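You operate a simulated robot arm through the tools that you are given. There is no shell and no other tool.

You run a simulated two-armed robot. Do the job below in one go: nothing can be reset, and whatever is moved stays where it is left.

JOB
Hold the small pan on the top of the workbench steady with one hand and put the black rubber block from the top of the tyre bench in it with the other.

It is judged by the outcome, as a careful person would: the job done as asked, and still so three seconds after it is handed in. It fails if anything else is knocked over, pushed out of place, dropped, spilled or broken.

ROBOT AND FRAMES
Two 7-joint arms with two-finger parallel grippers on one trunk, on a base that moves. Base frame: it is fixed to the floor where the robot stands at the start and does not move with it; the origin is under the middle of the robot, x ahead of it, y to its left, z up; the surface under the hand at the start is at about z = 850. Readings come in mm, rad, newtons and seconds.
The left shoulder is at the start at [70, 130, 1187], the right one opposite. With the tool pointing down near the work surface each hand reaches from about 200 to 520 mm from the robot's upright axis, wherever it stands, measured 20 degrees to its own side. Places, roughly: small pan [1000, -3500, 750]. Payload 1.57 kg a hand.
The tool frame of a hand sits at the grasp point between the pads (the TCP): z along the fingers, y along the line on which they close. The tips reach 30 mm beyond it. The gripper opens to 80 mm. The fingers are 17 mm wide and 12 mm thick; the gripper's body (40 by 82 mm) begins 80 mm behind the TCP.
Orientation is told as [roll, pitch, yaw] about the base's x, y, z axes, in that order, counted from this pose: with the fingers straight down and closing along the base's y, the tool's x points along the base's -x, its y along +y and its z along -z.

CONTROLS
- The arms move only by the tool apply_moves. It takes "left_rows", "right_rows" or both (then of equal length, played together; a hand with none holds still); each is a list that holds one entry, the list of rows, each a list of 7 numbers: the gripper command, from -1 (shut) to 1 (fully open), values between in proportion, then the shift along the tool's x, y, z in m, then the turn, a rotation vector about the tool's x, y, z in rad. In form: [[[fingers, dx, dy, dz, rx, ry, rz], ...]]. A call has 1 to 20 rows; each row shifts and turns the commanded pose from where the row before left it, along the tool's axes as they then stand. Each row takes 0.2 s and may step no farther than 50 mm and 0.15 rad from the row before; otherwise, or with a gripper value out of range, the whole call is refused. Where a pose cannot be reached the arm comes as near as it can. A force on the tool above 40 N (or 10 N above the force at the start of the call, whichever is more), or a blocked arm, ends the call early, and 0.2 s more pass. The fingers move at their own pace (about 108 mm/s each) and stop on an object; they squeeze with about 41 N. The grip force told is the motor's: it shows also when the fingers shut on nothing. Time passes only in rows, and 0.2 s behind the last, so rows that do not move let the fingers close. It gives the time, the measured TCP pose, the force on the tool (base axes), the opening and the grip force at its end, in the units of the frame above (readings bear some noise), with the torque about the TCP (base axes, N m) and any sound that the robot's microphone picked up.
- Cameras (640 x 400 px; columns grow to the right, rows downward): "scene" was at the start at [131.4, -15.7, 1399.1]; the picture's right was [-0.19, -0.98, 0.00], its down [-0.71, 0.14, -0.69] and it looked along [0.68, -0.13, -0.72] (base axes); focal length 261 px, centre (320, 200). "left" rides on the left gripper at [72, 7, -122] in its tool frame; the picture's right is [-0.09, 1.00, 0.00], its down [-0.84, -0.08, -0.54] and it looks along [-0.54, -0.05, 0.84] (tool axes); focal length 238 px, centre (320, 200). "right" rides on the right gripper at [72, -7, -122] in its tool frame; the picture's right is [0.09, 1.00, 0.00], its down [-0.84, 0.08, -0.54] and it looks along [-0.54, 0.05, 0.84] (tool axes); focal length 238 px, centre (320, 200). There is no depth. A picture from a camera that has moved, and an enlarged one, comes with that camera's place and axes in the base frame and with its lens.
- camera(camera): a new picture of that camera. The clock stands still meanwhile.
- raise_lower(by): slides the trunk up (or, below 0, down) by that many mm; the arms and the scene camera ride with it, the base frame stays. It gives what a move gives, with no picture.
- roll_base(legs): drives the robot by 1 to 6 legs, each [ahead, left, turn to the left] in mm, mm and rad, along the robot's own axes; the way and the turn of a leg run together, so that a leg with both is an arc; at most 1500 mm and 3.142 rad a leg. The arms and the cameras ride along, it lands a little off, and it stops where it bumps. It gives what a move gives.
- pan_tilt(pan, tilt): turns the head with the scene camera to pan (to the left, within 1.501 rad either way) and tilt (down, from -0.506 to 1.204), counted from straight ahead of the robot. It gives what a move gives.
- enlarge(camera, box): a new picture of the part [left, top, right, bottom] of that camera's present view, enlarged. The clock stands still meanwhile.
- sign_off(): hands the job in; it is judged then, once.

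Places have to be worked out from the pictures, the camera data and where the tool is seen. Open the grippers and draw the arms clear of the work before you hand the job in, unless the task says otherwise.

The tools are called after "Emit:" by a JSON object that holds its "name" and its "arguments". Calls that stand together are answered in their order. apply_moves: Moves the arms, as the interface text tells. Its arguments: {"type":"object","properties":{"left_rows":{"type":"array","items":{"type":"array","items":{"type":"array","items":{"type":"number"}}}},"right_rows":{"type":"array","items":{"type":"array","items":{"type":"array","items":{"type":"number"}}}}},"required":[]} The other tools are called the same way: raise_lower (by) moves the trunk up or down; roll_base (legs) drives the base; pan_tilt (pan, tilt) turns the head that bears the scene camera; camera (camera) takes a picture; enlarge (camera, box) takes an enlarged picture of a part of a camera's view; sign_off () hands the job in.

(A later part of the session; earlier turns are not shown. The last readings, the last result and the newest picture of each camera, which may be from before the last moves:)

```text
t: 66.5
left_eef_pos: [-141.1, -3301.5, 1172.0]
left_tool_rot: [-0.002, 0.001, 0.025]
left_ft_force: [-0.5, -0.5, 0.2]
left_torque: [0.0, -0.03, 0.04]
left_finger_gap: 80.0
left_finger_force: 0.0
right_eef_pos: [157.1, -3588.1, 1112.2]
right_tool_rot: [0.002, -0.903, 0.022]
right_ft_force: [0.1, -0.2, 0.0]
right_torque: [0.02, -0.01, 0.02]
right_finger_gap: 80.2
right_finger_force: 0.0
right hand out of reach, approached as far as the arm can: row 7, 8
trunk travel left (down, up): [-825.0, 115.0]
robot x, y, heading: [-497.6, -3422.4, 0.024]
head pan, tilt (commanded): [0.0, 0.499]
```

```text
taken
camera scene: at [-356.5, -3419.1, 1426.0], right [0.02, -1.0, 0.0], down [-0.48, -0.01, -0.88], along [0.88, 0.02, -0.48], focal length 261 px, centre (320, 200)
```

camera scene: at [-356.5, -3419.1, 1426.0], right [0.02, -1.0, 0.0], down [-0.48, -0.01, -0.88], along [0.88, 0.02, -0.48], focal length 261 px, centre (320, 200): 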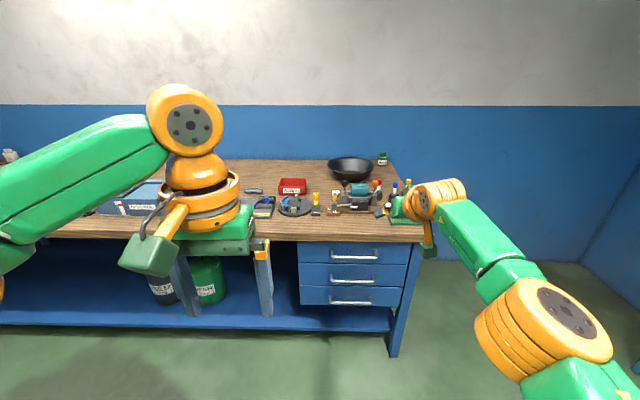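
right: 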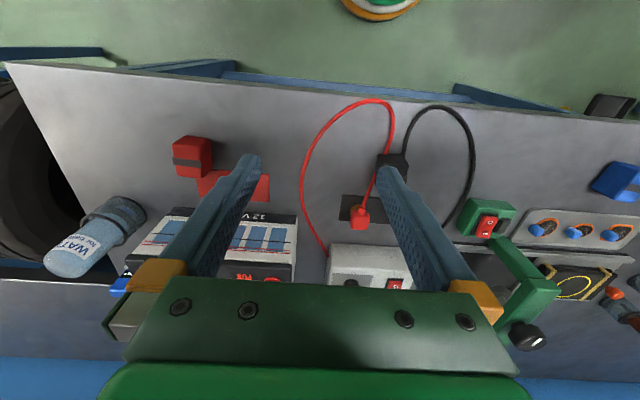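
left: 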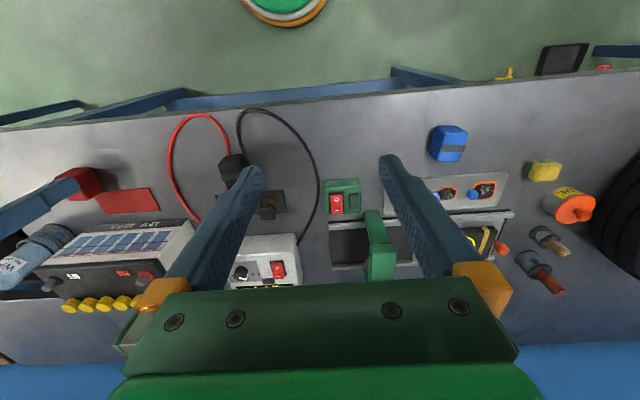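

Tilted 50° forward, the hand reaches about 655 mm ahead, enough for the pan from the bench's end. I return the right arm to its upright pose.

Emit:
{"name": "apply_moves", "arguments": {"right_rows": [[[1, 0.031, 0, -0.039, 0, 0, 0], [1, 0.031, 0, -0.039, 0, 0, 0], [1, 0.031, 0, -0.039, 0, 0, 0], [1, 0.031, 0, -0.039, 0, 0, 0], [1, 0.031, 0, -0.039, 0, 0, 0], [1, 0, 0, 0, 0, 0.15, 0], [1, 0, 0, 0, 0, 0.15, 0], [1, 0, 0, 0, 0, 0.15, 0], [1, 0, 0, 0, 0, 0.15, 0], [1, 0, 0, 0, 0, 0.15, 0], [1, 0, 0, 0, 0, 0.15, 0], [1, 0.02, 0, 0, 0, 0, 0]]]}}

Emit:
{"name": "pan_tilt", "arguments": {"pan": -0.7, "tilt": 0.5}}

Emit:
{"name": "camera", "arguments": {"camera": "scene"}}

```text
t: 69.1
left_eef_pos: [-141.1, -3301.5, 1172.3]
left_tool_rot: [-0.003, 0.001, 0.025]
left_ft_force: [-0.2, 0.0, -0.1]
left_torque: [0.03, -0.02, -0.03]
left_finger_gap: 80.1
left_finger_force: 0.0
right_eef_pos: [-109.6, -3596.5, 1109.5]
right_tool_rot: [-0.001, 0.0, 0.023]
right_ft_force: [-0.9, 0.7, 0.3]
right_torque: [-0.03, -0.02, 0.01]
right_finger_gap: 80.1
right_finger_force: 0.0
trunk travel left (down, up): [-825.0, 115.0]
robot x, y, heading: [-497.5, -3420.5, 0.023]
head pan, tilt (commanded): [0.0, 0.499]
```

```text
t: 70.2
left_eef_pos: [-139.9, -3300.6, 1171.3]
left_tool_rot: [-0.002, 0.002, 0.025]
left_ft_force: [-0.4, -0.8, 0.1]
left_torque: [-0.01, -0.02, 0.0]
left_finger_gap: 80.0
left_finger_force: 0.1
right_eef_pos: [-107.4, -3595.9, 1109.1]
right_tool_rot: [-0.001, 0.002, 0.023]
right_ft_force: [-0.9, 0.5, -0.3]
right_torque: [-0.01, 0.02, 0.01]
right_finger_gap: 80.0
right_finger_force: 0.0
trunk travel left (down, up): [-825.0, 115.0]
robot x, y, heading: [-499.6, -3423.2, 0.023]
head pan, tilt (commanded): [-0.7, 0.499]
```

```text
taken
camera scene: at [-375.8, -3476.8, 1425.9], right [-0.63, -0.78, 0.0], down [-0.37, 0.3, -0.88], along [0.68, -0.55, -0.48], focal length 261 px, centre (320, 200)
```

scene: 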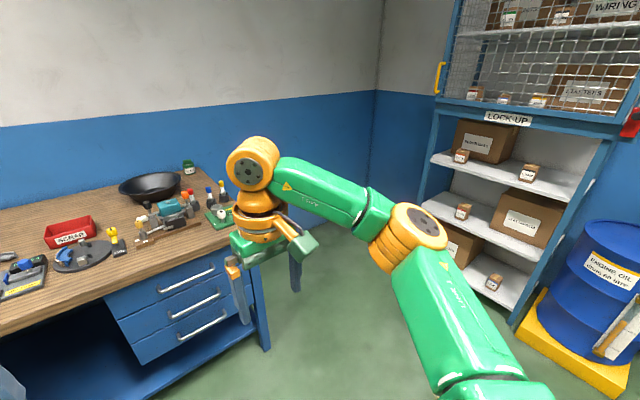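

The rack's front is near y≈-5030, so there's room at the bench's end. Now I go back to the tyre bench to fetch the block, keeping well clear of the benches.

Emit:
{"name": "roll_base", "arguments": {"legs": [[0, 0, -0.023], [0, 1500, 0], [0, 1500, 0], [0, 540, 0]]}}

Emit:
{"name": "pan_tilt", "arguments": {"pan": -0.1, "tilt": 0.7}}

Emit:
{"name": "camera", "arguments": {"camera": "scene"}}

```text
t: 87.7
left_eef_pos: [-88.7, 214.0, 1170.8]
left_tool_rot: [0.001, 0.003, -0.028]
left_ft_force: [0.1, 0.5, -0.2]
left_torque: [0.0, 0.0, 0.01]
left_finger_gap: 79.8
left_finger_force: 0.1
right_eef_pos: [-73.0, -82.4, 1108.3]
right_tool_rot: [0.003, 0.0, -0.032]
right_ft_force: [-0.4, -0.2, 0.9]
right_torque: [0.0, 0.01, 0.02]
right_finger_gap: 79.8
right_finger_force: 0.0
trunk travel left (down, up): [-825.0, 115.0]
robot x, y, heading: [-451.1, 112.0, -0.039]
head pan, tilt (commanded): [-0.7, 0.499]
```

```text
t: 88.7
left_eef_pos: [-87.9, 214.8, 1172.2]
left_tool_rot: [-0.003, 0.002, -0.027]
left_ft_force: [-0.4, 0.3, 0.3]
left_torque: [-0.03, 0.02, 0.0]
left_finger_gap: 80.2
left_finger_force: 0.0
right_eef_pos: [-72.5, -80.4, 1109.5]
right_tool_rot: [0.001, 0.0, -0.032]
right_ft_force: [-0.4, -0.2, -0.5]
right_torque: [0.0, 0.02, 0.0]
right_finger_gap: 80.1
right_finger_force: 0.2
trunk travel left (down, up): [-825.0, 115.0]
robot x, y, heading: [-454.1, 114.7, -0.032]
head pan, tilt (commanded): [-0.099, 0.7]
```

```text
taken
camera scene: at [-317.1, 101.6, 1408.2], right [-0.13, -0.99, 0.0], down [-0.64, 0.08, -0.77], along [0.76, -0.1, -0.64], focal length 261 px, centre (320, 200)
```

scene: 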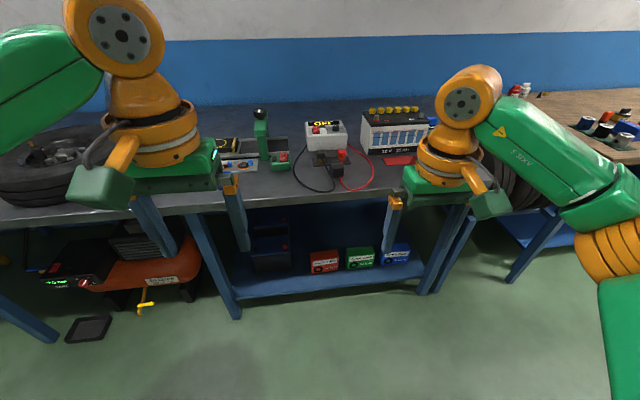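

The robot is at (-452, 113). I correct the heading, drive forward about 400 mm (hands at z>1070, over the bench front edge) and look at the block with the right-hand camera.

Emit:
{"name": "roll_base", "arguments": {"legs": [[0, 0, 0.035], [420, 0, 0]]}}

Emit:
{"name": "camera", "arguments": {"camera": "right"}}

Emit:
{"name": "camera", "arguments": {"camera": "scene"}}

```text
t: 91.6
left_eef_pos: [324.3, 231.5, 1172.7]
left_tool_rot: [0.0, 0.001, 0.01]
left_ft_force: [-1.0, 0.8, -0.1]
left_torque: [0.04, 0.02, 0.01]
left_finger_gap: 80.1
left_finger_force: 0.0
right_eef_pos: [351.9, -66.7, 1109.0]
right_tool_rot: [0.0, -0.001, 0.006]
right_ft_force: [0.3, -0.1, -0.4]
right_torque: [0.0, -0.02, 0.0]
right_finger_gap: 80.1
right_finger_force: 0.0
trunk travel left (down, up): [-825.0, 115.0]
robot x, y, heading: [-31.5, 115.0, 0.006]
head pan, tilt (commanded): [-0.099, 0.7]
```

```text
taken
camera right: at [279.6, -71.6, 1232.9], right [-0.1, 1.0, 0.0], down [0.84, 0.08, 0.54], along [0.54, 0.05, -0.84], focal length 238 px, centre (320, 200)
```

right: 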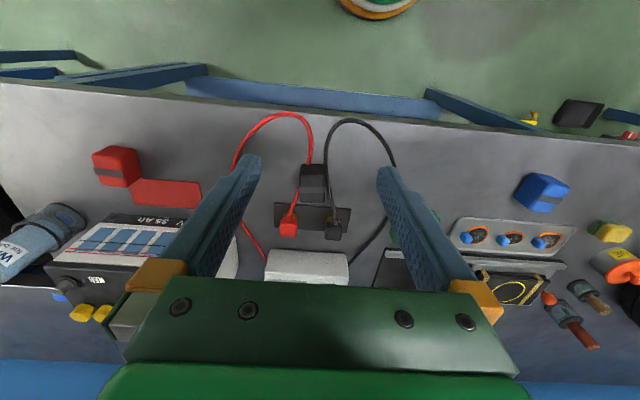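

```text
taken
camera scene: at [100.8, 108.9, 1408.4], right [-0.09, -1.0, 0.0], down [-0.64, 0.06, -0.77], along [0.76, -0.07, -0.64], focal length 261 px, centre (320, 200)
```

scene: 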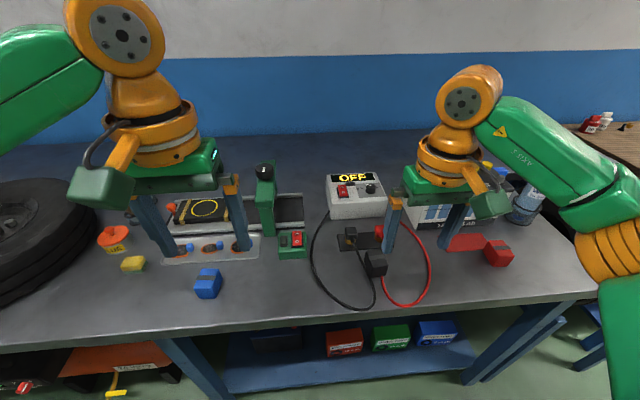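

Emit:
{"name": "enlarge", "arguments": {"camera": "right", "box": [240, 110, 400, 210]}}

Emit:
{"name": "enlarge", "arguments": {"camera": "scene", "box": [300, 200, 460, 300]}}

```text
4.00 times, centred on (320, 160) of right
camera zoom: at [279.6, -71.6, 1232.9], right [-0.1, 1.0, 0.0], down [0.84, 0.08, 0.54], along [0.54, 0.05, -0.84], focal length 953 px, centre (320, 360)
```

zoom: 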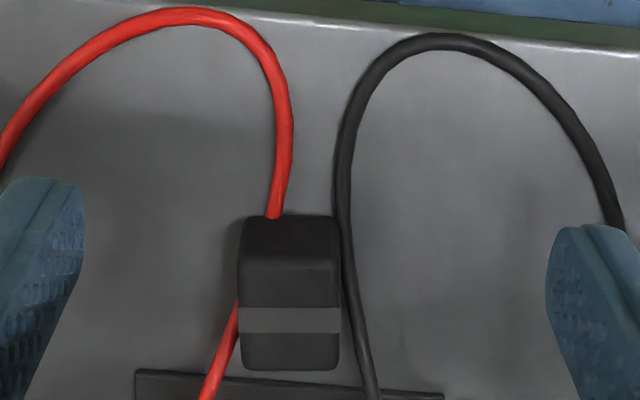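

```text
4.00 times, centred on (380, 250) of scene
camera zoom: at [100.8, 108.9, 1408.4], right [-0.09, -1.0, 0.0], down [-0.64, 0.06, -0.77], along [0.76, -0.07, -0.64], focal length 1042 px, centre (80, 0)
```

zoom: 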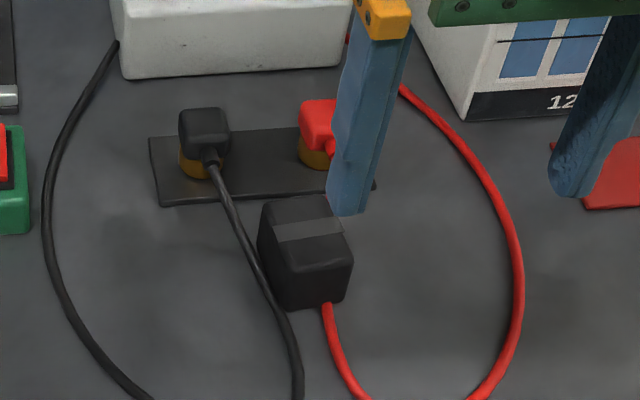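

The block sits by/over the red lead with the black lead just to its left; I'll want to keep the finger tips above the wires. I tilt the head fully down to see how far my own base extends forward.

Emit:
{"name": "pan_tilt", "arguments": {"pan": 0.0, "tilt": 1.2}}

Emit:
{"name": "camera", "arguments": {"camera": "scene"}}

```text
t: 92.6
left_eef_pos: [327.0, 230.4, 1171.0]
left_tool_rot: [-0.002, 0.001, 0.009]
left_ft_force: [-0.3, -0.4, 0.2]
left_torque: [0.01, 0.01, 0.0]
left_finger_gap: 79.9
left_finger_force: 0.0
right_eef_pos: [355.1, -64.9, 1109.1]
right_tool_rot: [-0.002, 0.0, 0.004]
right_ft_force: [-0.2, -0.8, -0.7]
right_torque: [-0.02, 0.02, 0.01]
right_finger_gap: 79.8
right_finger_force: 0.0
trunk travel left (down, up): [-825.0, 115.0]
robot x, y, heading: [-33.4, 117.5, 0.011]
head pan, tilt (commanded): [0.0, 1.201]
```

```text
taken
camera scene: at [74.7, 117.1, 1372.2], right [0.01, -1.0, 0.0], down [-0.93, -0.01, -0.36], along [0.36, 0.0, -0.93], focal length 261 px, centre (320, 200)
```

scene: 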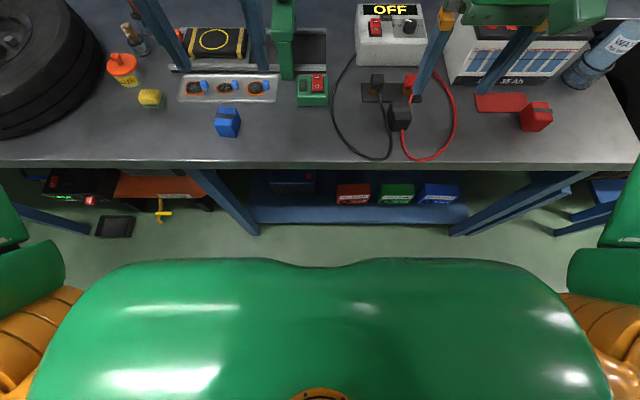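

My base front reaches only ~220 mm ahead of the axis. I'll zoom on the block from this steep view to see where the wires lie with respect to it.

Emit:
{"name": "enlarge", "arguments": {"camera": "scene", "box": [340, 60, 468, 140]}}

```text
5.00 times, centred on (404, 100) of scene
camera zoom: at [74.7, 117.1, 1372.2], right [0.01, -1.0, 0.0], down [-0.93, -0.01, -0.36], along [0.36, 0.0, -0.93], focal length 1303 px, centre (-100, 700)
```

zoom: 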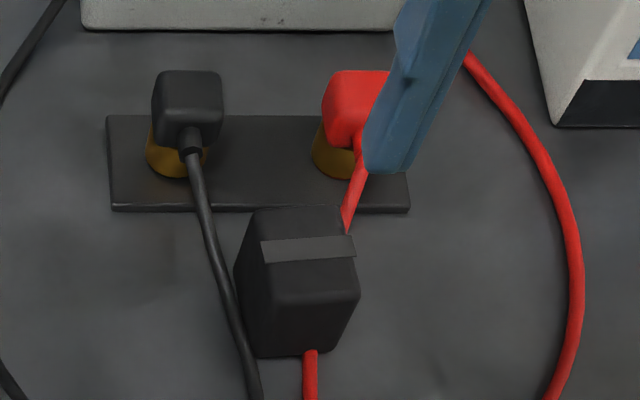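

From this view I make the block 40 mm high (top z≈890), x 457–508, y −89 to −47, with the black lead lying low against its left face and the red lead under it. I'll grip it across its left/right faces with the hand tilted 0.4 rad forward (the same tilt I'll need at the pan), keeping the tips above the wires. First I tilt and move to a hover above it.

Emit:
{"name": "apply_moves", "arguments": {"right_rows": [[[1, 0, 0, 0, 0, -0.14, 0], [1, 0, 0, 0, 0, -0.13, 0], [1, 0, 0, 0, 0, -0.13, 0], [1, -0.0099, -0.0006, 0.0346, 0, 0, 0], [1, -0.0099, -0.0006, 0.0346, 0, 0, 0], [1, -0.0099, -0.0006, 0.0346, 0, 0, 0], [1, -0.0099, -0.0006, 0.0346, 0, 0, 0]]]}}

Emit:
{"name": "camera", "arguments": {"camera": "right"}}

Emit:
{"name": "camera", "arguments": {"camera": "scene"}}

```text
t: 94.2
left_eef_pos: [328.2, 230.2, 1170.7]
left_tool_rot: [-0.002, 0.002, 0.01]
left_ft_force: [0.2, 0.4, 0.6]
left_torque: [0.02, 0.0, 0.02]
left_finger_gap: 79.9
left_finger_force: 0.1
right_eef_pos: [445.6, -68.4, 998.8]
right_tool_rot: [0.0, -0.4, 0.006]
right_ft_force: [0.6, 0.1, -0.1]
right_torque: [-0.01, 0.02, 0.01]
right_finger_gap: 80.0
right_finger_force: 0.0
trunk travel left (down, up): [-825.0, 115.0]
robot x, y, heading: [-35.8, 119.8, 0.007]
head pan, tilt (commanded): [0.0, 1.201]
```

```text
taken
camera right: at [330.7, -74.6, 1083.6], right [-0.09, 1.0, -0.04], down [0.56, 0.08, 0.83], along [0.82, 0.05, -0.56], focal length 238 px, centre (320, 200)
```

right: 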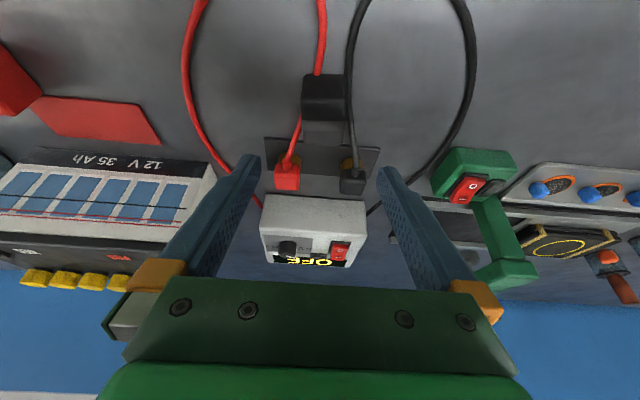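

```text
taken
camera scene: at [75.6, 117.1, 1372.1], right [0.01, -1.0, 0.0], down [-0.93, -0.01, -0.36], along [0.36, 0.0, -0.93], focal length 261 px, centre (320, 200)
```

scene: 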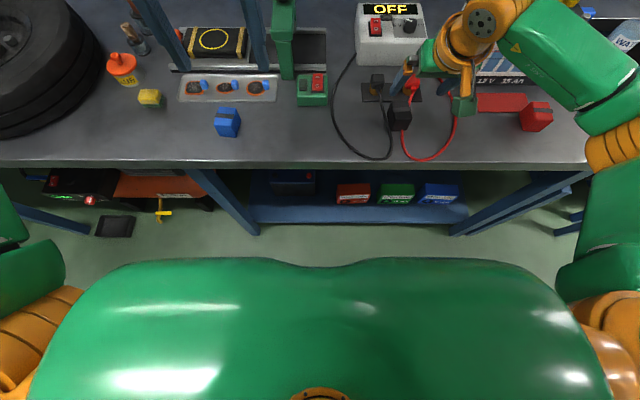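

The hand is hovering at (446, −68, 999) tilted. I zoom in with the right camera to refine the block's position from a second viewpoint.

Emit:
{"name": "enlarge", "arguments": {"camera": "right", "box": [256, 50, 384, 130]}}

Emit:
{"name": "enlarge", "arguments": {"camera": "scene", "box": [340, 60, 468, 140]}}

```text
5.00 times, centred on (320, 90) of right
camera zoom: at [330.7, -74.6, 1083.6], right [-0.09, 1.0, -0.04], down [0.56, 0.08, 0.83], along [0.82, 0.05, -0.56], focal length 1192 px, centre (320, 750)
```

zoom: 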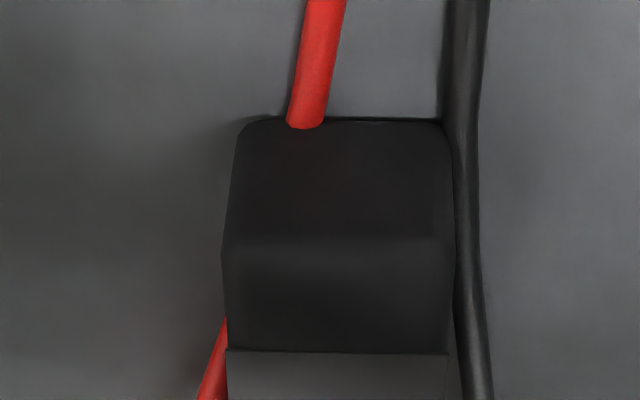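

```text
5.00 times, centred on (404, 100) of scene
camera zoom: at [75.6, 117.1, 1372.1], right [0.01, -1.0, 0.0], down [-0.93, -0.01, -0.36], along [0.36, 0.0, -0.93], focal length 1303 px, centre (-100, 700)
```

zoom: 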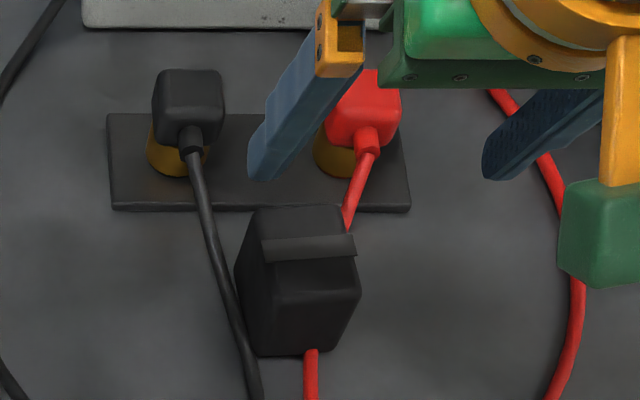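

Both views agree: block centre y≈−68.5, front face x≈455, top z≈888; the left finger tip is where expected. I descend to TCP (467, −68, 898), so the tips stay about 17 mm above the bench and over the wires.

Emit:
{"name": "apply_moves", "arguments": {"right_rows": [[[1, 0.0049, 0, 0.0253, 0, 0, 0], [1, 0.0049, 0, 0.0253, 0, 0, 0], [1, 0.0049, 0, 0.0253, 0, 0, 0], [1, 0.0049, 0, 0.0253, 0, 0, 0], [1, 0, 0, 0, 0, 0, 0]]]}}

Emit:
{"name": "camera", "arguments": {"camera": "right"}}

Emit:
{"name": "enlarge", "arguments": {"camera": "scene", "box": [340, 60, 468, 140]}}

```text
t: 95.4
left_eef_pos: [327.5, 230.8, 1171.9]
left_tool_rot: [-0.001, 0.002, 0.009]
left_ft_force: [-0.3, -0.3, 0.2]
left_torque: [0.0, 0.03, -0.02]
left_finger_gap: 79.9
left_finger_force: 0.0
right_eef_pos: [466.2, -66.5, 896.0]
right_tool_rot: [-0.001, -0.401, 0.006]
right_ft_force: [-0.1, -0.6, 0.6]
right_torque: [-0.02, 0.0, 0.0]
right_finger_gap: 80.1
right_finger_force: 0.0
trunk travel left (down, up): [-825.0, 115.0]
robot x, y, heading: [-32.3, 117.5, 0.006]
head pan, tilt (commanded): [0.0, 1.201]
```

```text
taken
camera right: at [351.6, -72.6, 982.0], right [-0.09, 1.0, -0.04], down [0.56, 0.08, 0.83], along [0.82, 0.06, -0.56], focal length 238 px, centre (320, 200)
```

right: 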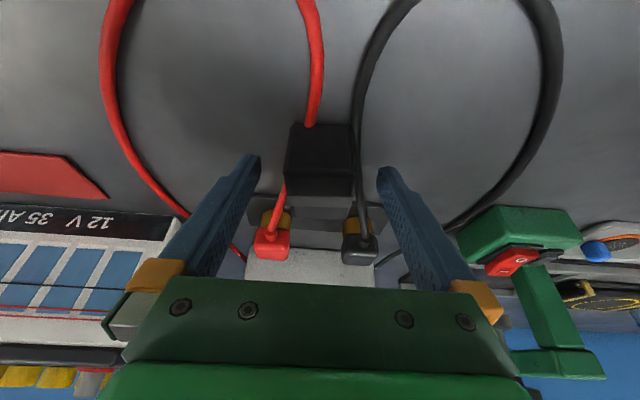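

```text
5.00 times, centred on (404, 100) of scene
camera zoom: at [74.3, 117.1, 1372.2], right [0.01, -1.0, 0.0], down [-0.93, -0.01, -0.36], along [0.36, 0.0, -0.93], focal length 1303 px, centre (-100, 700)
```

zoom: 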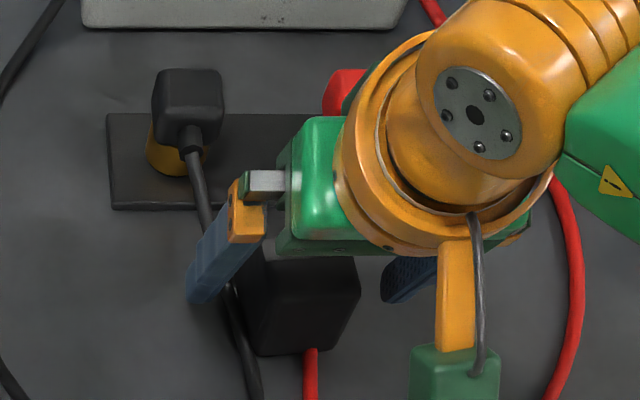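

The block is centred between the fingers. I close the gripper on it.

Emit:
{"name": "apply_moves", "arguments": {"right_rows": [[[0.2, 0, 0, 0, 0, 0, 0], [0.2, 0, 0, 0, 0, 0, 0], [-1, 0, 0, 0, 0, 0, 0], [-1, 0, 0, 0, 0, 0, 0], [-1, 0, 0, 0, 0, 0, 0]]]}}

Emit:
{"name": "camera", "arguments": {"camera": "right"}}

```text
t: 96.6
left_eef_pos: [326.8, 230.6, 1172.5]
left_tool_rot: [-0.002, 0.001, 0.009]
left_ft_force: [-0.1, 0.5, -0.2]
left_torque: [-0.01, 0.01, 0.02]
left_finger_gap: 80.2
left_finger_force: 0.1
right_eef_pos: [466.1, -66.7, 896.5]
right_tool_rot: [0.0, -0.403, 0.004]
right_ft_force: [0.5, -0.6, 2.0]
right_torque: [0.04, -0.01, 0.03]
right_finger_gap: 41.7
right_finger_force: 40.5
trunk travel left (down, up): [-825.0, 115.0]
robot x, y, heading: [-30.3, 111.4, 0.004]
head pan, tilt (commanded): [0.0, 1.201]
```

```text
taken
camera right: at [351.3, -72.6, 982.5], right [-0.09, 1.0, -0.04], down [0.56, 0.08, 0.83], along [0.82, 0.05, -0.56], focal length 238 px, centre (320, 200)
```

right: 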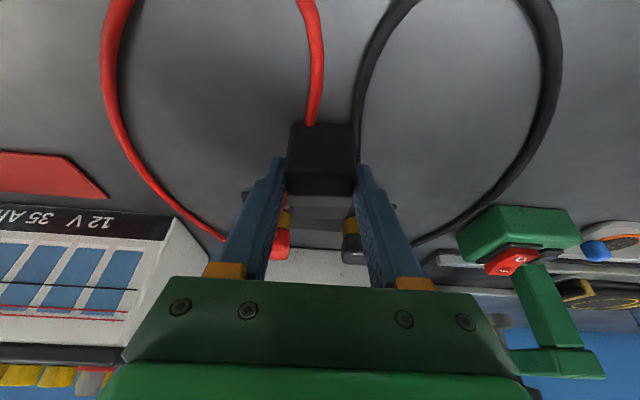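

Gripped at 41.7 mm. I lift it straight up a little and check that the leads stay in place.

Emit:
{"name": "apply_moves", "arguments": {"right_rows": [[[-1, -0.0039, 0, -0.0092, 0, 0, 0], [-1, -0.0058, 0, -0.0138, 0, 0, 0], [-1, -0.0058, 0, -0.0138, 0, 0, 0]]]}}

Emit:
{"name": "camera", "arguments": {"camera": "right"}}

Emit:
{"name": "enlarge", "arguments": {"camera": "scene", "box": [340, 60, 468, 140]}}

```text
t: 97.4
left_eef_pos: [327.4, 231.5, 1171.3]
left_tool_rot: [-0.002, 0.003, 0.01]
left_ft_force: [-0.8, 0.2, -0.4]
left_torque: [0.02, -0.01, 0.01]
left_finger_gap: 80.0
left_finger_force: 0.0
right_eef_pos: [465.6, -66.6, 935.8]
right_tool_rot: [0.001, -0.401, 0.005]
right_ft_force: [-0.5, 0.2, -0.6]
right_torque: [-0.01, 0.02, 0.02]
right_finger_gap: 41.9
right_finger_force: 41.2
trunk travel left (down, up): [-825.0, 115.0]
robot x, y, heading: [-33.4, 113.6, 0.005]
head pan, tilt (commanded): [0.0, 1.201]
```

```text
taken
camera right: at [351.2, -73.2, 1021.5], right [-0.09, 1.0, -0.04], down [0.56, 0.08, 0.83], along [0.82, 0.05, -0.56], focal length 238 px, centre (320, 200)
```

right: 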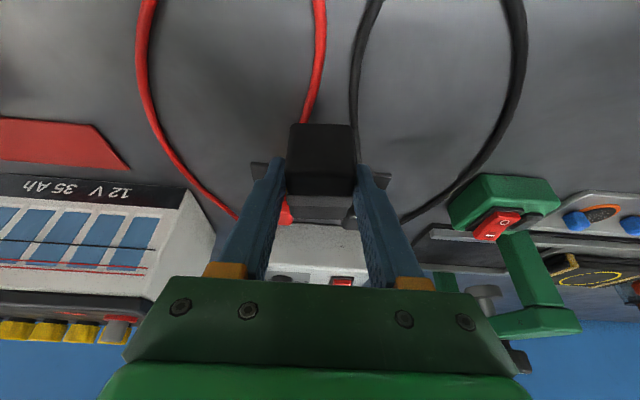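

```text
5.00 times, centred on (404, 100) of scene
camera zoom: at [74.5, 117.1, 1372.2], right [0.01, -1.0, 0.0], down [-0.93, -0.01, -0.36], along [0.36, 0.0, -0.93], focal length 1303 px, centre (-100, 700)
```

zoom: 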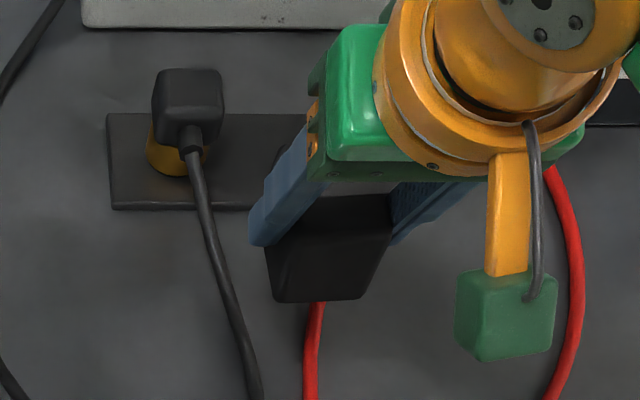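

The block came up cleanly and the leads stayed put. I raise it well clear and draw the hand back a bit for travel.

Emit:
{"name": "apply_moves", "arguments": {"right_rows": [[[-1, -0.0156, 0, -0.0368, 0, 0, 0], [-1, -0.0156, 0, -0.0368, 0, 0, 0], [-1, -0.0156, 0, -0.0368, 0, 0, 0], [-1, -0.0156, 0, -0.0368, 0, 0, 0], [-1, 0.0368, 0, -0.0156, 0, 0, 0], [-1, 0.0368, 0, -0.0156, 0, 0, 0]]]}}

Emit:
{"name": "camera", "arguments": {"camera": "right"}}

Emit:
{"name": "camera", "arguments": {"camera": "scene"}}

```text
t: 98.8
left_eef_pos: [324.4, 230.5, 1172.8]
left_tool_rot: [-0.002, 0.0, 0.009]
left_ft_force: [0.6, -0.4, -0.1]
left_torque: [0.03, -0.02, 0.01]
left_finger_gap: 80.2
left_finger_force: 0.0
right_eef_pos: [383.2, -68.7, 1095.5]
right_tool_rot: [0.001, -0.403, 0.003]
right_ft_force: [0.1, 0.4, -1.5]
right_torque: [0.04, 0.0, 0.01]
right_finger_gap: 41.4
right_finger_force: 40.8
trunk travel left (down, up): [-825.0, 115.0]
robot x, y, heading: [-30.3, 116.7, 0.005]
head pan, tilt (commanded): [0.0, 1.201]
```

```text
taken
camera right: at [269.0, -75.8, 1180.6], right [-0.09, 1.0, -0.03], down [0.56, 0.08, 0.83], along [0.83, 0.05, -0.56], focal length 238 px, centre (320, 200)
```

right: 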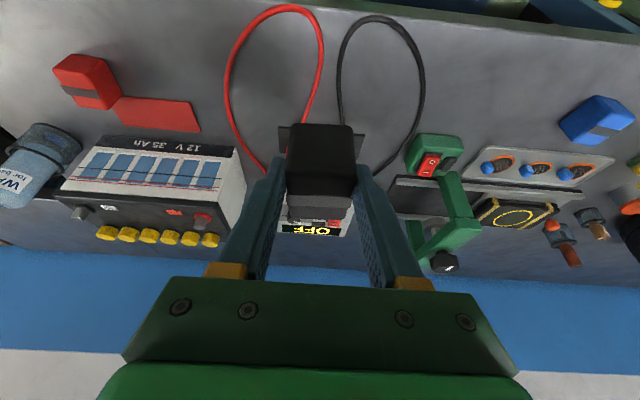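

```text
taken
camera scene: at [72.4, 115.8, 1372.4], right [0.01, -1.0, 0.0], down [-0.93, -0.01, -0.36], along [0.36, 0.0, -0.93], focal length 261 px, centre (320, 200)
```

scene: 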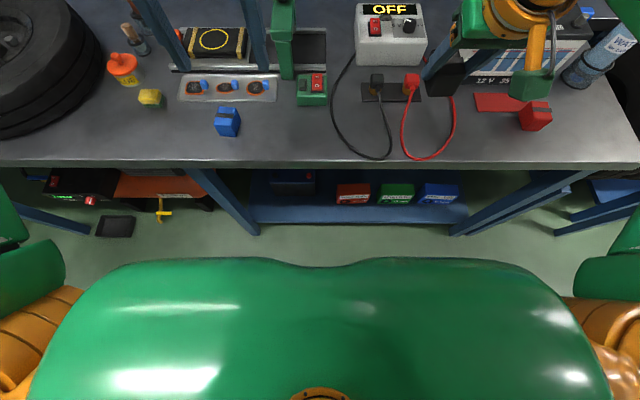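

The block is securely held, and everything on the tyre bench is undisturbed. I back away and travel to the right along the aisle.

Emit:
{"name": "roll_base", "arguments": {"legs": [[-470, 0, 0], [0, -1500, 0], [0, -1500, 0]]}}

Emit:
{"name": "pan_tilt", "arguments": {"pan": -0.9, "tilt": 0.55}}

Emit:
{"name": "camera", "arguments": {"camera": "scene"}}

```text
t: 115.7
left_eef_pos: [-87.5, -2770.8, 1172.1]
left_tool_rot: [-0.002, 0.002, 0.031]
left_ft_force: [0.0, -0.7, 0.3]
left_torque: [-0.04, -0.02, -0.01]
left_finger_gap: 80.5
left_finger_force: 0.1
right_eef_pos: [-22.3, -3068.3, 1094.0]
right_tool_rot: [0.001, -0.399, 0.026]
right_ft_force: [0.0, 0.7, -0.9]
right_torque: [0.0, 0.0, -0.02]
right_finger_gap: 41.1
right_finger_force: 40.9
trunk travel left (down, up): [-825.0, 115.0]
robot x, y, heading: [-445.8, -2895.7, 0.026]
head pan, tilt (commanded): [0.0, 1.201]
```

```text
t: 116.9
left_eef_pos: [-87.7, -2771.4, 1171.3]
left_tool_rot: [-0.001, 0.003, 0.029]
left_ft_force: [-0.1, 0.7, -0.2]
left_torque: [-0.03, 0.02, -0.04]
left_finger_gap: 79.8
left_finger_force: 0.1
right_eef_pos: [-23.2, -3069.7, 1093.7]
right_tool_rot: [-0.001, -0.4, 0.028]
right_ft_force: [-0.4, 0.7, -1.9]
right_torque: [0.0, 0.01, -0.01]
right_finger_gap: 41.3
right_finger_force: 40.5
trunk travel left (down, up): [-825.0, 115.0]
robot x, y, heading: [-449.4, -2895.7, 0.029]
head pan, tilt (commanded): [-0.901, 0.55]
```

```text
taken
camera scene: at [-335.8, -2961.1, 1421.3], right [-0.77, -0.64, 0.0], down [-0.34, 0.4, -0.85], along [0.55, -0.65, -0.52], focal length 261 px, centre (320, 200)
```

scene: 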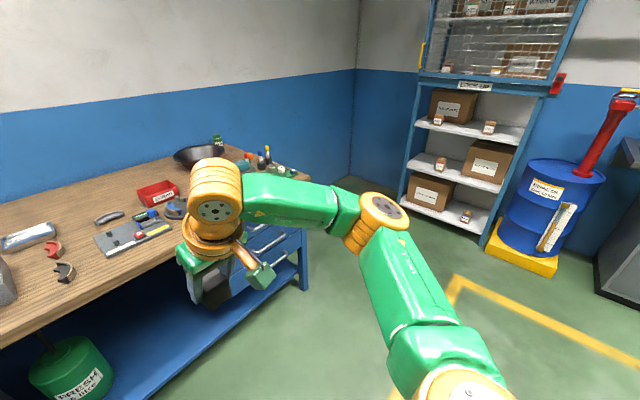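

Rack front is at y≈−5028 and the bench end leg at y≈−3791. I go on to y≈−4350, then drive in toward the space at the end of the workbench.

Emit:
{"name": "roll_base", "arguments": {"legs": [[0, 0, -0.028], [0, -1450, 0]]}}

Emit:
{"name": "pan_tilt", "arguments": {"pan": 0.3, "tilt": 0.6}}

Emit:
{"name": "camera", "arguments": {"camera": "scene"}}

```text
t: 124.5
left_eef_pos: [-73.4, -4239.8, 1170.8]
left_tool_rot: [-0.003, 0.001, 0.022]
left_ft_force: [-0.6, 0.6, -0.3]
left_torque: [-0.02, -0.02, 0.0]
left_finger_gap: 79.9
left_finger_force: 0.1
right_eef_pos: [-10.8, -4536.9, 1094.7]
right_tool_rot: [-0.002, -0.4, 0.017]
right_ft_force: [-0.7, -0.2, -0.3]
right_torque: [-0.01, -0.02, 0.0]
right_finger_gap: 41.3
right_finger_force: 41.8
trunk travel left (down, up): [-825.0, 115.0]
robot x, y, heading: [-436.7, -4359.7, 0.019]
head pan, tilt (commanded): [-0.901, 0.55]
```

```text
t: 125.9
left_eef_pos: [-73.7, -4239.6, 1172.8]
left_tool_rot: [-0.002, 0.0, 0.02]
left_ft_force: [0.6, 0.0, 0.4]
left_torque: [0.01, 0.0, 0.01]
left_finger_gap: 79.8
left_finger_force: 0.1
right_eef_pos: [-10.8, -4538.7, 1094.5]
right_tool_rot: [-0.001, -0.4, 0.019]
right_ft_force: [0.3, -0.4, -1.9]
right_torque: [-0.03, 0.03, 0.01]
right_finger_gap: 40.7
right_finger_force: 40.5
trunk travel left (down, up): [-825.0, 115.0]
robot x, y, heading: [-433.4, -4354.8, 0.021]
head pan, tilt (commanded): [0.3, 0.6]
```

```text
taken
camera scene: at [-295.7, -4330.4, 1416.8], right [0.31, -0.95, 0.0], down [-0.54, -0.18, -0.82], along [0.78, 0.26, -0.57], focal length 261 px, centre (320, 200)
```

scene: 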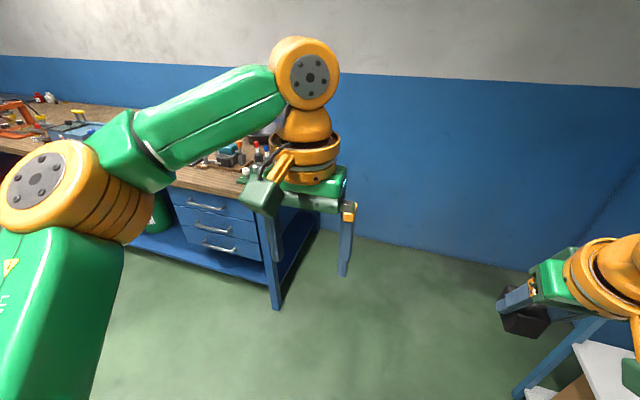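

The floor at the bench's end is clear. I correct heading, drive forward to x≈530, and turn left to face along the bench (+y).

Emit:
{"name": "roll_base", "arguments": {"legs": [[0, 0, -0.02], [940, 0, 0]]}}

Emit:
{"name": "pan_tilt", "arguments": {"pan": 0.9, "tilt": 0.6}}

Emit:
{"name": "camera", "arguments": {"camera": "scene"}}

Emit:
{"name": "pan_tilt", "arguments": {"pan": 0.0, "tilt": 0.6}}

Emit:
{"name": "camera", "arguments": {"camera": "scene"}}

```text
t: 131.2
left_eef_pos: [867.6, -4232.9, 1172.6]
left_tool_rot: [-0.002, 0.002, 0.021]
left_ft_force: [-0.2, 0.0, 0.2]
left_torque: [0.0, -0.02, 0.01]
left_finger_gap: 80.3
left_finger_force: 0.0
right_eef_pos: [929.7, -4531.5, 1094.4]
right_tool_rot: [0.0, -0.4, 0.017]
right_ft_force: [-0.4, -0.5, -1.1]
right_torque: [0.0, 0.01, -0.01]
right_finger_gap: 41.1
right_finger_force: 40.6
trunk travel left (down, up): [-825.0, 115.0]
robot x, y, heading: [506.6, -4351.3, 0.02]
head pan, tilt (commanded): [0.3, 0.6]
```

```text
t: 132.2
left_eef_pos: [869.2, -4233.3, 1170.7]
left_tool_rot: [-0.001, 0.001, 0.02]
left_ft_force: [0.3, 0.5, -0.4]
left_torque: [-0.03, -0.02, 0.02]
left_finger_gap: 80.0
left_finger_force: 0.0
right_eef_pos: [931.6, -4531.0, 1094.9]
right_tool_rot: [0.0, -0.4, 0.016]
right_ft_force: [-0.3, -1.0, -0.4]
right_torque: [-0.04, 0.02, 0.0]
right_finger_gap: 41.1
right_finger_force: 40.7
trunk travel left (down, up): [-825.0, 115.0]
robot x, y, heading: [509.6, -4349.7, 0.022]
head pan, tilt (commanded): [0.901, 0.6]
```

```text
taken
camera scene: at [615.4, -4280.2, 1416.8], right [0.79, -0.61, 0.0], down [-0.34, -0.45, -0.82], along [0.5, 0.66, -0.57], focal length 261 px, centre (320, 200)
```

scene: 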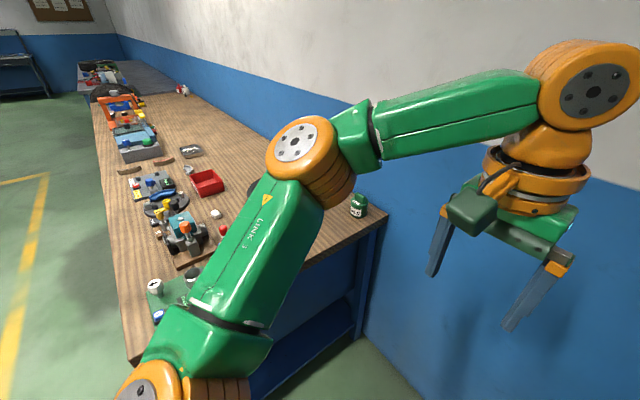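

```text
t: 133.4
left_eef_pos: [869.2, -4232.1, 1170.2]
left_tool_rot: [-0.002, 0.001, 0.019]
left_ft_force: [0.4, 0.2, -0.2]
left_torque: [0.03, 0.03, -0.03]
left_finger_gap: 80.3
left_finger_force: 0.0
right_eef_pos: [930.6, -4530.7, 1094.0]
right_tool_rot: [0.001, -0.399, 0.016]
right_ft_force: [0.2, 0.3, -0.9]
right_torque: [-0.01, 0.0, 0.01]
right_finger_gap: 40.9
right_finger_force: 40.9
trunk travel left (down, up): [-825.0, 115.0]
robot x, y, heading: [510.4, -4350.4, 0.013]
head pan, tilt (commanded): [0.0, 0.6]
```

```text
taken
camera scene: at [649.9, -4348.6, 1416.8], right [0.02, -1.0, 0.0], down [-0.57, -0.01, -0.82], along [0.82, 0.02, -0.57], focal length 261 px, centre (320, 200)
```

scene: 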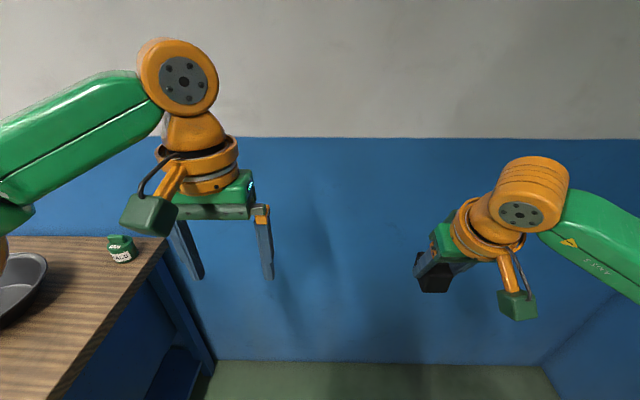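

The wall is at x≈1265, the workbench end edge at y≈−3846. I turn left 90° here (x≈510, clear all around) to face the bench end.

Emit:
{"name": "roll_base", "arguments": {"legs": [[0, 0, 1.555]]}}

Emit:
{"name": "pan_tilt", "arguments": {"pan": -0.5, "tilt": 0.6}}

Emit:
{"name": "camera", "arguments": {"camera": "scene"}}

```text
t: 137.6
left_eef_pos: [390.6, -3990.8, 1171.3]
left_tool_rot: [-0.002, 0.002, 1.594]
left_ft_force: [-0.1, -0.6, -0.3]
left_torque: [-0.02, 0.0, -0.03]
left_finger_gap: 80.2
left_finger_force: 0.1
right_eef_pos: [687.3, -3928.9, 1093.4]
right_tool_rot: [-0.001, -0.399, 1.589]
right_ft_force: [-0.6, 0.4, -0.2]
right_torque: [0.04, 0.0, -0.01]
right_finger_gap: 40.9
right_finger_force: 41.0
trunk travel left (down, up): [-825.0, 115.0]
robot x, y, heading: [506.7, -4350.4, 1.592]
head pan, tilt (commanded): [0.0, 0.6]
```

```text
t: 138.5
left_eef_pos: [389.6, -3990.5, 1171.7]
left_tool_rot: [-0.001, 0.001, 1.593]
left_ft_force: [-0.2, 0.1, -0.9]
left_torque: [-0.01, 0.03, 0.0]
left_finger_gap: 79.9
left_finger_force: 0.0
right_eef_pos: [687.9, -3928.1, 1094.3]
right_tool_rot: [-0.001, -0.4, 1.588]
right_ft_force: [-0.9, -0.4, -1.1]
right_torque: [-0.03, 0.0, -0.02]
right_finger_gap: 41.1
right_finger_force: 40.3
trunk travel left (down, up): [-825.0, 115.0]
robot x, y, heading: [512.5, -4351.4, 1.592]
head pan, tilt (commanded): [-0.499, 0.6]
```

```text
taken
camera scene: at [550.8, -4222.1, 1416.8], right [0.89, -0.46, 0.0], down [-0.26, -0.5, -0.82], along [0.38, 0.73, -0.57], focal length 261 px, centre (320, 200)
```

scene: 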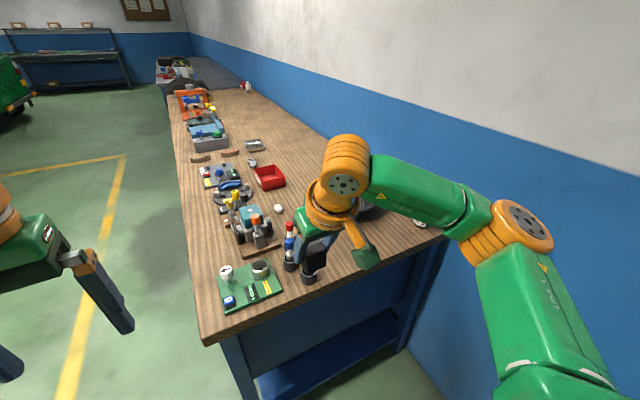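

The right elbow sticks out ~400 mm; extending the hand forward will bring it in before I sidestep toward the wall. I extend the right hand 130 mm at the present height (over the bench, well above all items).

Emit:
{"name": "apply_moves", "arguments": {"right_rows": [[[-1, -0.0399, 0, 0.0169, 0, 0, 0], [-1, -0.0399, 0, 0.0169, 0, 0, 0], [-1, -0.0399, 0, 0.0169, 0, 0, 0]]]}}

Emit:
{"name": "camera", "arguments": {"camera": "scene"}}

```text
t: 139.3
left_eef_pos: [388.3, -3989.4, 1169.5]
left_tool_rot: [-0.003, 0.003, 1.593]
left_ft_force: [-0.5, 0.4, 0.1]
left_torque: [-0.01, -0.04, 0.02]
left_finger_gap: 80.0
left_finger_force: 0.1
right_eef_pos: [680.9, -3795.7, 1092.9]
right_tool_rot: [-0.005, -0.402, 1.593]
right_ft_force: [0.9, 0.4, -1.5]
right_torque: [-0.03, -0.02, 0.05]
right_finger_gap: 41.0
right_finger_force: 41.4
trunk travel left (down, up): [-825.0, 115.0]
robot x, y, heading: [510.2, -4351.1, 1.591]
head pan, tilt (commanded): [-0.499, 0.6]
```

```text
taken
camera scene: at [549.1, -4220.5, 1416.7], right [0.89, -0.46, 0.0], down [-0.26, -0.5, -0.82], along [0.38, 0.73, -0.57], focal length 261 px, centre (320, 200)
```

scene: 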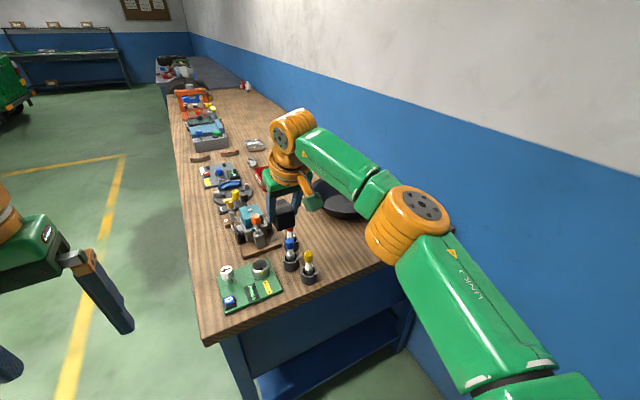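

The elbow is now ~290 mm out, leaving room. I correct the heading and strafe right 290 mm (to x≈800), then look at the pan.

Emit:
{"name": "roll_base", "arguments": {"legs": [[0, 0, -0.02], [0, -290, 0]]}}

Emit:
{"name": "pan_tilt", "arguments": {"pan": -0.1, "tilt": 0.75}}

Emit:
{"name": "camera", "arguments": {"camera": "scene"}}

```text
t: 141.7
left_eef_pos: [685.0, -3988.3, 1172.1]
left_tool_rot: [-0.004, 0.002, 1.57]
left_ft_force: [0.0, -0.4, 0.1]
left_torque: [-0.03, -0.03, 0.0]
left_finger_gap: 79.9
left_finger_force: 0.0
right_eef_pos: [982.1, -3801.3, 1093.3]
right_tool_rot: [-0.003, -0.4, 1.568]
right_ft_force: [-0.2, 0.2, -1.0]
right_torque: [0.04, 0.01, 0.01]
right_finger_gap: 41.2
right_finger_force: 40.4
trunk travel left (down, up): [-825.0, 115.0]
robot x, y, heading: [798.2, -4349.8, 1.568]
head pan, tilt (commanded): [-0.499, 0.6]
```

```text
t: 142.5
left_eef_pos: [687.8, -3988.1, 1171.2]
left_tool_rot: [-0.003, 0.001, 1.57]
left_ft_force: [0.1, -0.8, -0.7]
left_torque: [-0.04, 0.02, -0.01]
left_finger_gap: 80.0
left_finger_force: 0.0
right_eef_pos: [983.5, -3802.2, 1093.3]
right_tool_rot: [0.001, -0.4, 1.567]
right_ft_force: [-1.0, 0.6, -1.6]
right_torque: [-0.05, -0.01, -0.02]
right_finger_gap: 41.0
right_finger_force: 40.9
trunk travel left (down, up): [-825.0, 115.0]
robot x, y, heading: [797.4, -4349.6, 1.569]
head pan, tilt (commanded): [-0.099, 0.75]
```

```text
taken
camera scene: at [809.1, -4218.4, 1403.9], right [0.99, -0.1, 0.0], down [-0.07, -0.68, -0.73], along [0.07, 0.73, -0.68], focal length 261 px, centre (320, 200)
```

scene: 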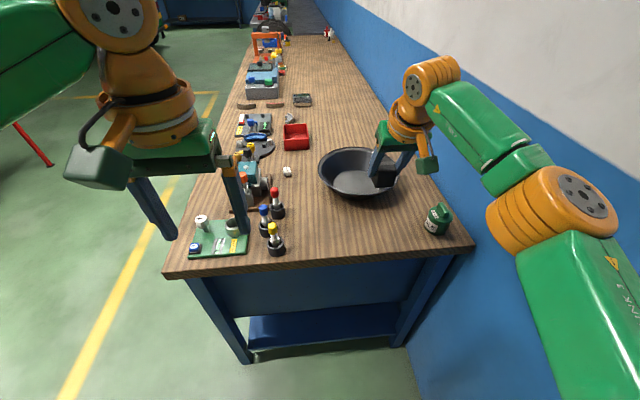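

Now the pan is in plain view. I enlarge it for its exact position and wall slope.

Emit:
{"name": "enlarge", "arguments": {"camera": "scene", "box": [290, 130, 450, 230]}}

Emit:
{"name": "camera", "arguments": {"camera": "right"}}

```text
4.00 times, centred on (370, 180) of scene
camera zoom: at [809.1, -4218.4, 1403.9], right [0.99, -0.1, 0.0], down [-0.07, -0.68, -0.73], along [0.07, 0.73, -0.68], focal length 1042 px, centre (120, 280)
```

zoom: 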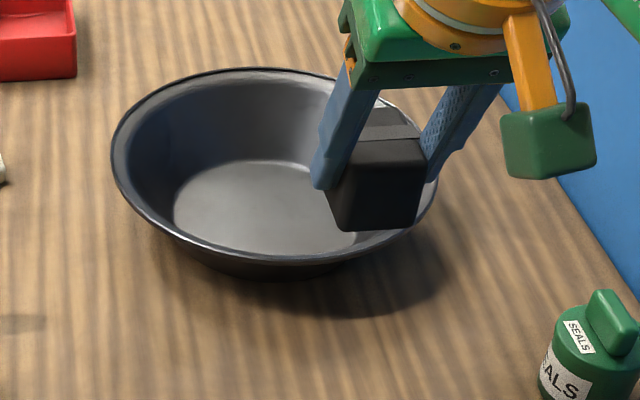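

```text
taken
camera right: at [989.9, -3915.0, 1178.8], right [-1.0, -0.08, -0.04], down [-0.07, 0.56, 0.83], along [-0.05, 0.82, -0.56], focal length 238 px, centre (320, 200)
```

right: 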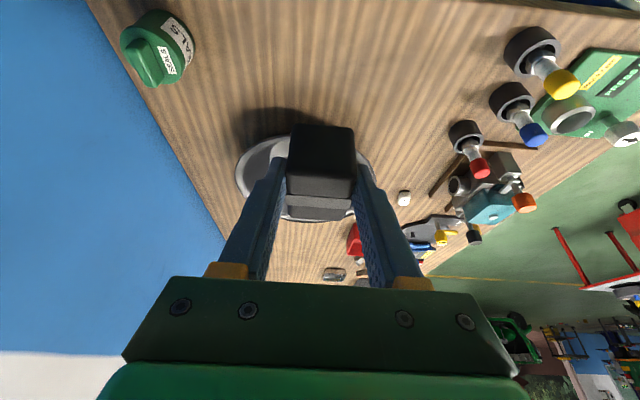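

The pan: centre ≈(994, −3558), rim radius ≈127 at z≈912, base radius ≈76, walls sloping ~40° from vertical. I drive forward 240 mm so my axis ends ~260 mm from the bench end (both hands are above z=1040, clear of everything).

Emit:
{"name": "roll_base", "arguments": {"legs": [[240, 0, 0]]}}

Emit:
{"name": "pan_tilt", "arguments": {"pan": -0.2, "tilt": 0.95}}

Emit:
{"name": "camera", "arguments": {"camera": "scene"}}

Emit:
{"name": "camera", "arguments": {"camera": "left"}}

```text
t: 144.4
left_eef_pos: [686.8, -3743.3, 1170.7]
left_tool_rot: [-0.001, -0.001, 1.571]
left_ft_force: [0.1, -0.4, 0.3]
left_torque: [0.04, 0.01, -0.03]
left_finger_gap: 79.9
left_finger_force: 0.0
right_eef_pos: [982.1, -3554.1, 1094.8]
right_tool_rot: [0.001, -0.403, 1.569]
right_ft_force: [-0.4, 0.4, -1.0]
right_torque: [0.02, -0.01, 0.0]
right_finger_gap: 41.2
right_finger_force: 40.9
trunk travel left (down, up): [-825.0, 115.0]
robot x, y, heading: [798.4, -4105.0, 1.575]
head pan, tilt (commanded): [-0.099, 0.75]
```

```text
t: 145.1
left_eef_pos: [686.8, -3740.7, 1171.8]
left_tool_rot: [-0.002, 0.001, 1.573]
left_ft_force: [-0.2, 0.7, -0.4]
left_torque: [0.01, 0.03, -0.02]
left_finger_gap: 80.0
left_finger_force: 0.2
right_eef_pos: [983.3, -3552.9, 1094.2]
right_tool_rot: [-0.001, -0.401, 1.569]
right_ft_force: [-0.4, 0.0, -1.6]
right_torque: [-0.01, -0.02, -0.02]
right_finger_gap: 41.0
right_finger_force: 40.8
trunk travel left (down, up): [-825.0, 115.0]
robot x, y, heading: [799.4, -4101.3, 1.57]
head pan, tilt (commanded): [-0.201, 0.949]
```

```text
taken
camera scene: at [814.8, -3980.8, 1388.4], right [0.98, -0.2, 0.0], down [-0.16, -0.8, -0.58], along [0.12, 0.57, -0.81], focal length 261 px, centre (320, 200)
```

scene: 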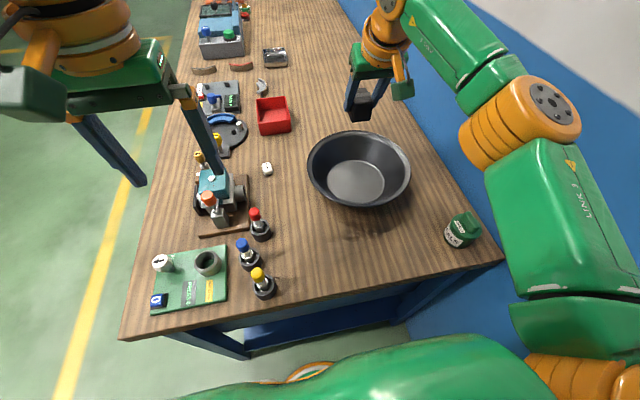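

```text
taken
camera left: at [679.9, -3812.8, 1294.3], right [-1.0, 0.09, 0.0], down [0.07, 0.84, 0.54], along [0.05, 0.54, -0.84], focal length 238 px, centre (320, 200)
```

left: 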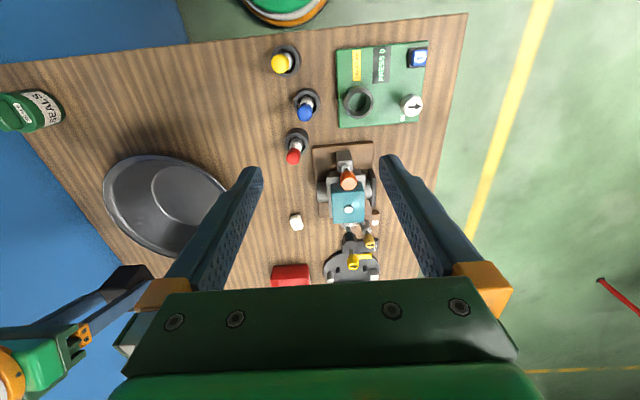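

Base is at (799, −4102). The pan is now unobstructed from above; I zoom on it from both the scene and the left-hand cameras for triangulation.

Emit:
{"name": "enlarge", "arguments": {"camera": "scene", "box": [280, 110, 440, 210]}}

Emit:
{"name": "enlarge", "arguments": {"camera": "left", "box": [90, 140, 250, 270]}}

```text
4.00 times, centred on (360, 160) of scene
camera zoom: at [814.8, -3980.8, 1388.4], right [0.98, -0.2, 0.0], down [-0.16, -0.8, -0.58], along [0.12, 0.57, -0.81], focal length 1042 px, centre (160, 360)
```

zoom: 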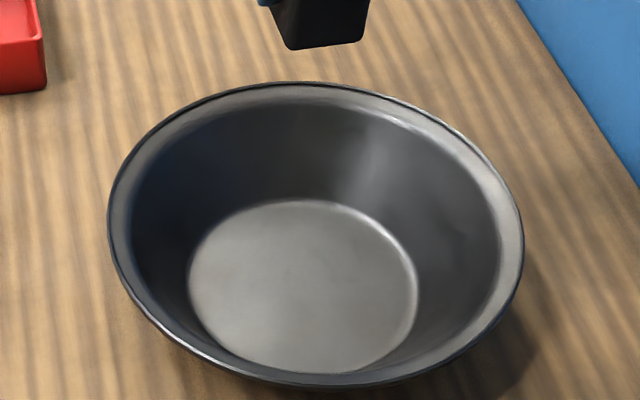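

```text
3.08 times, centred on (170, 205) of left
camera zoom: at [679.9, -3812.8, 1294.3], right [-1.0, 0.09, 0.0], down [0.07, 0.84, 0.54], along [0.05, 0.54, -0.84], focal length 733 px, centre (782, 185)
```

zoom: 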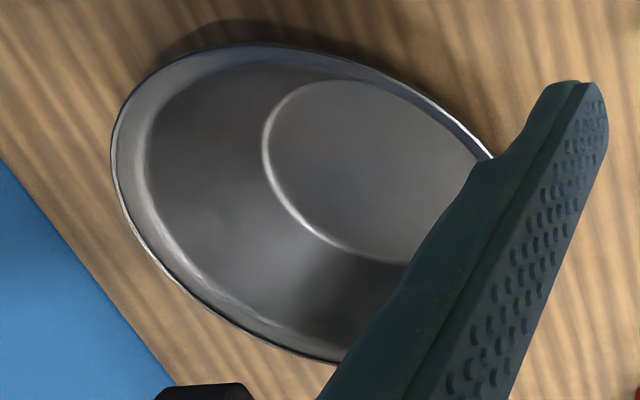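

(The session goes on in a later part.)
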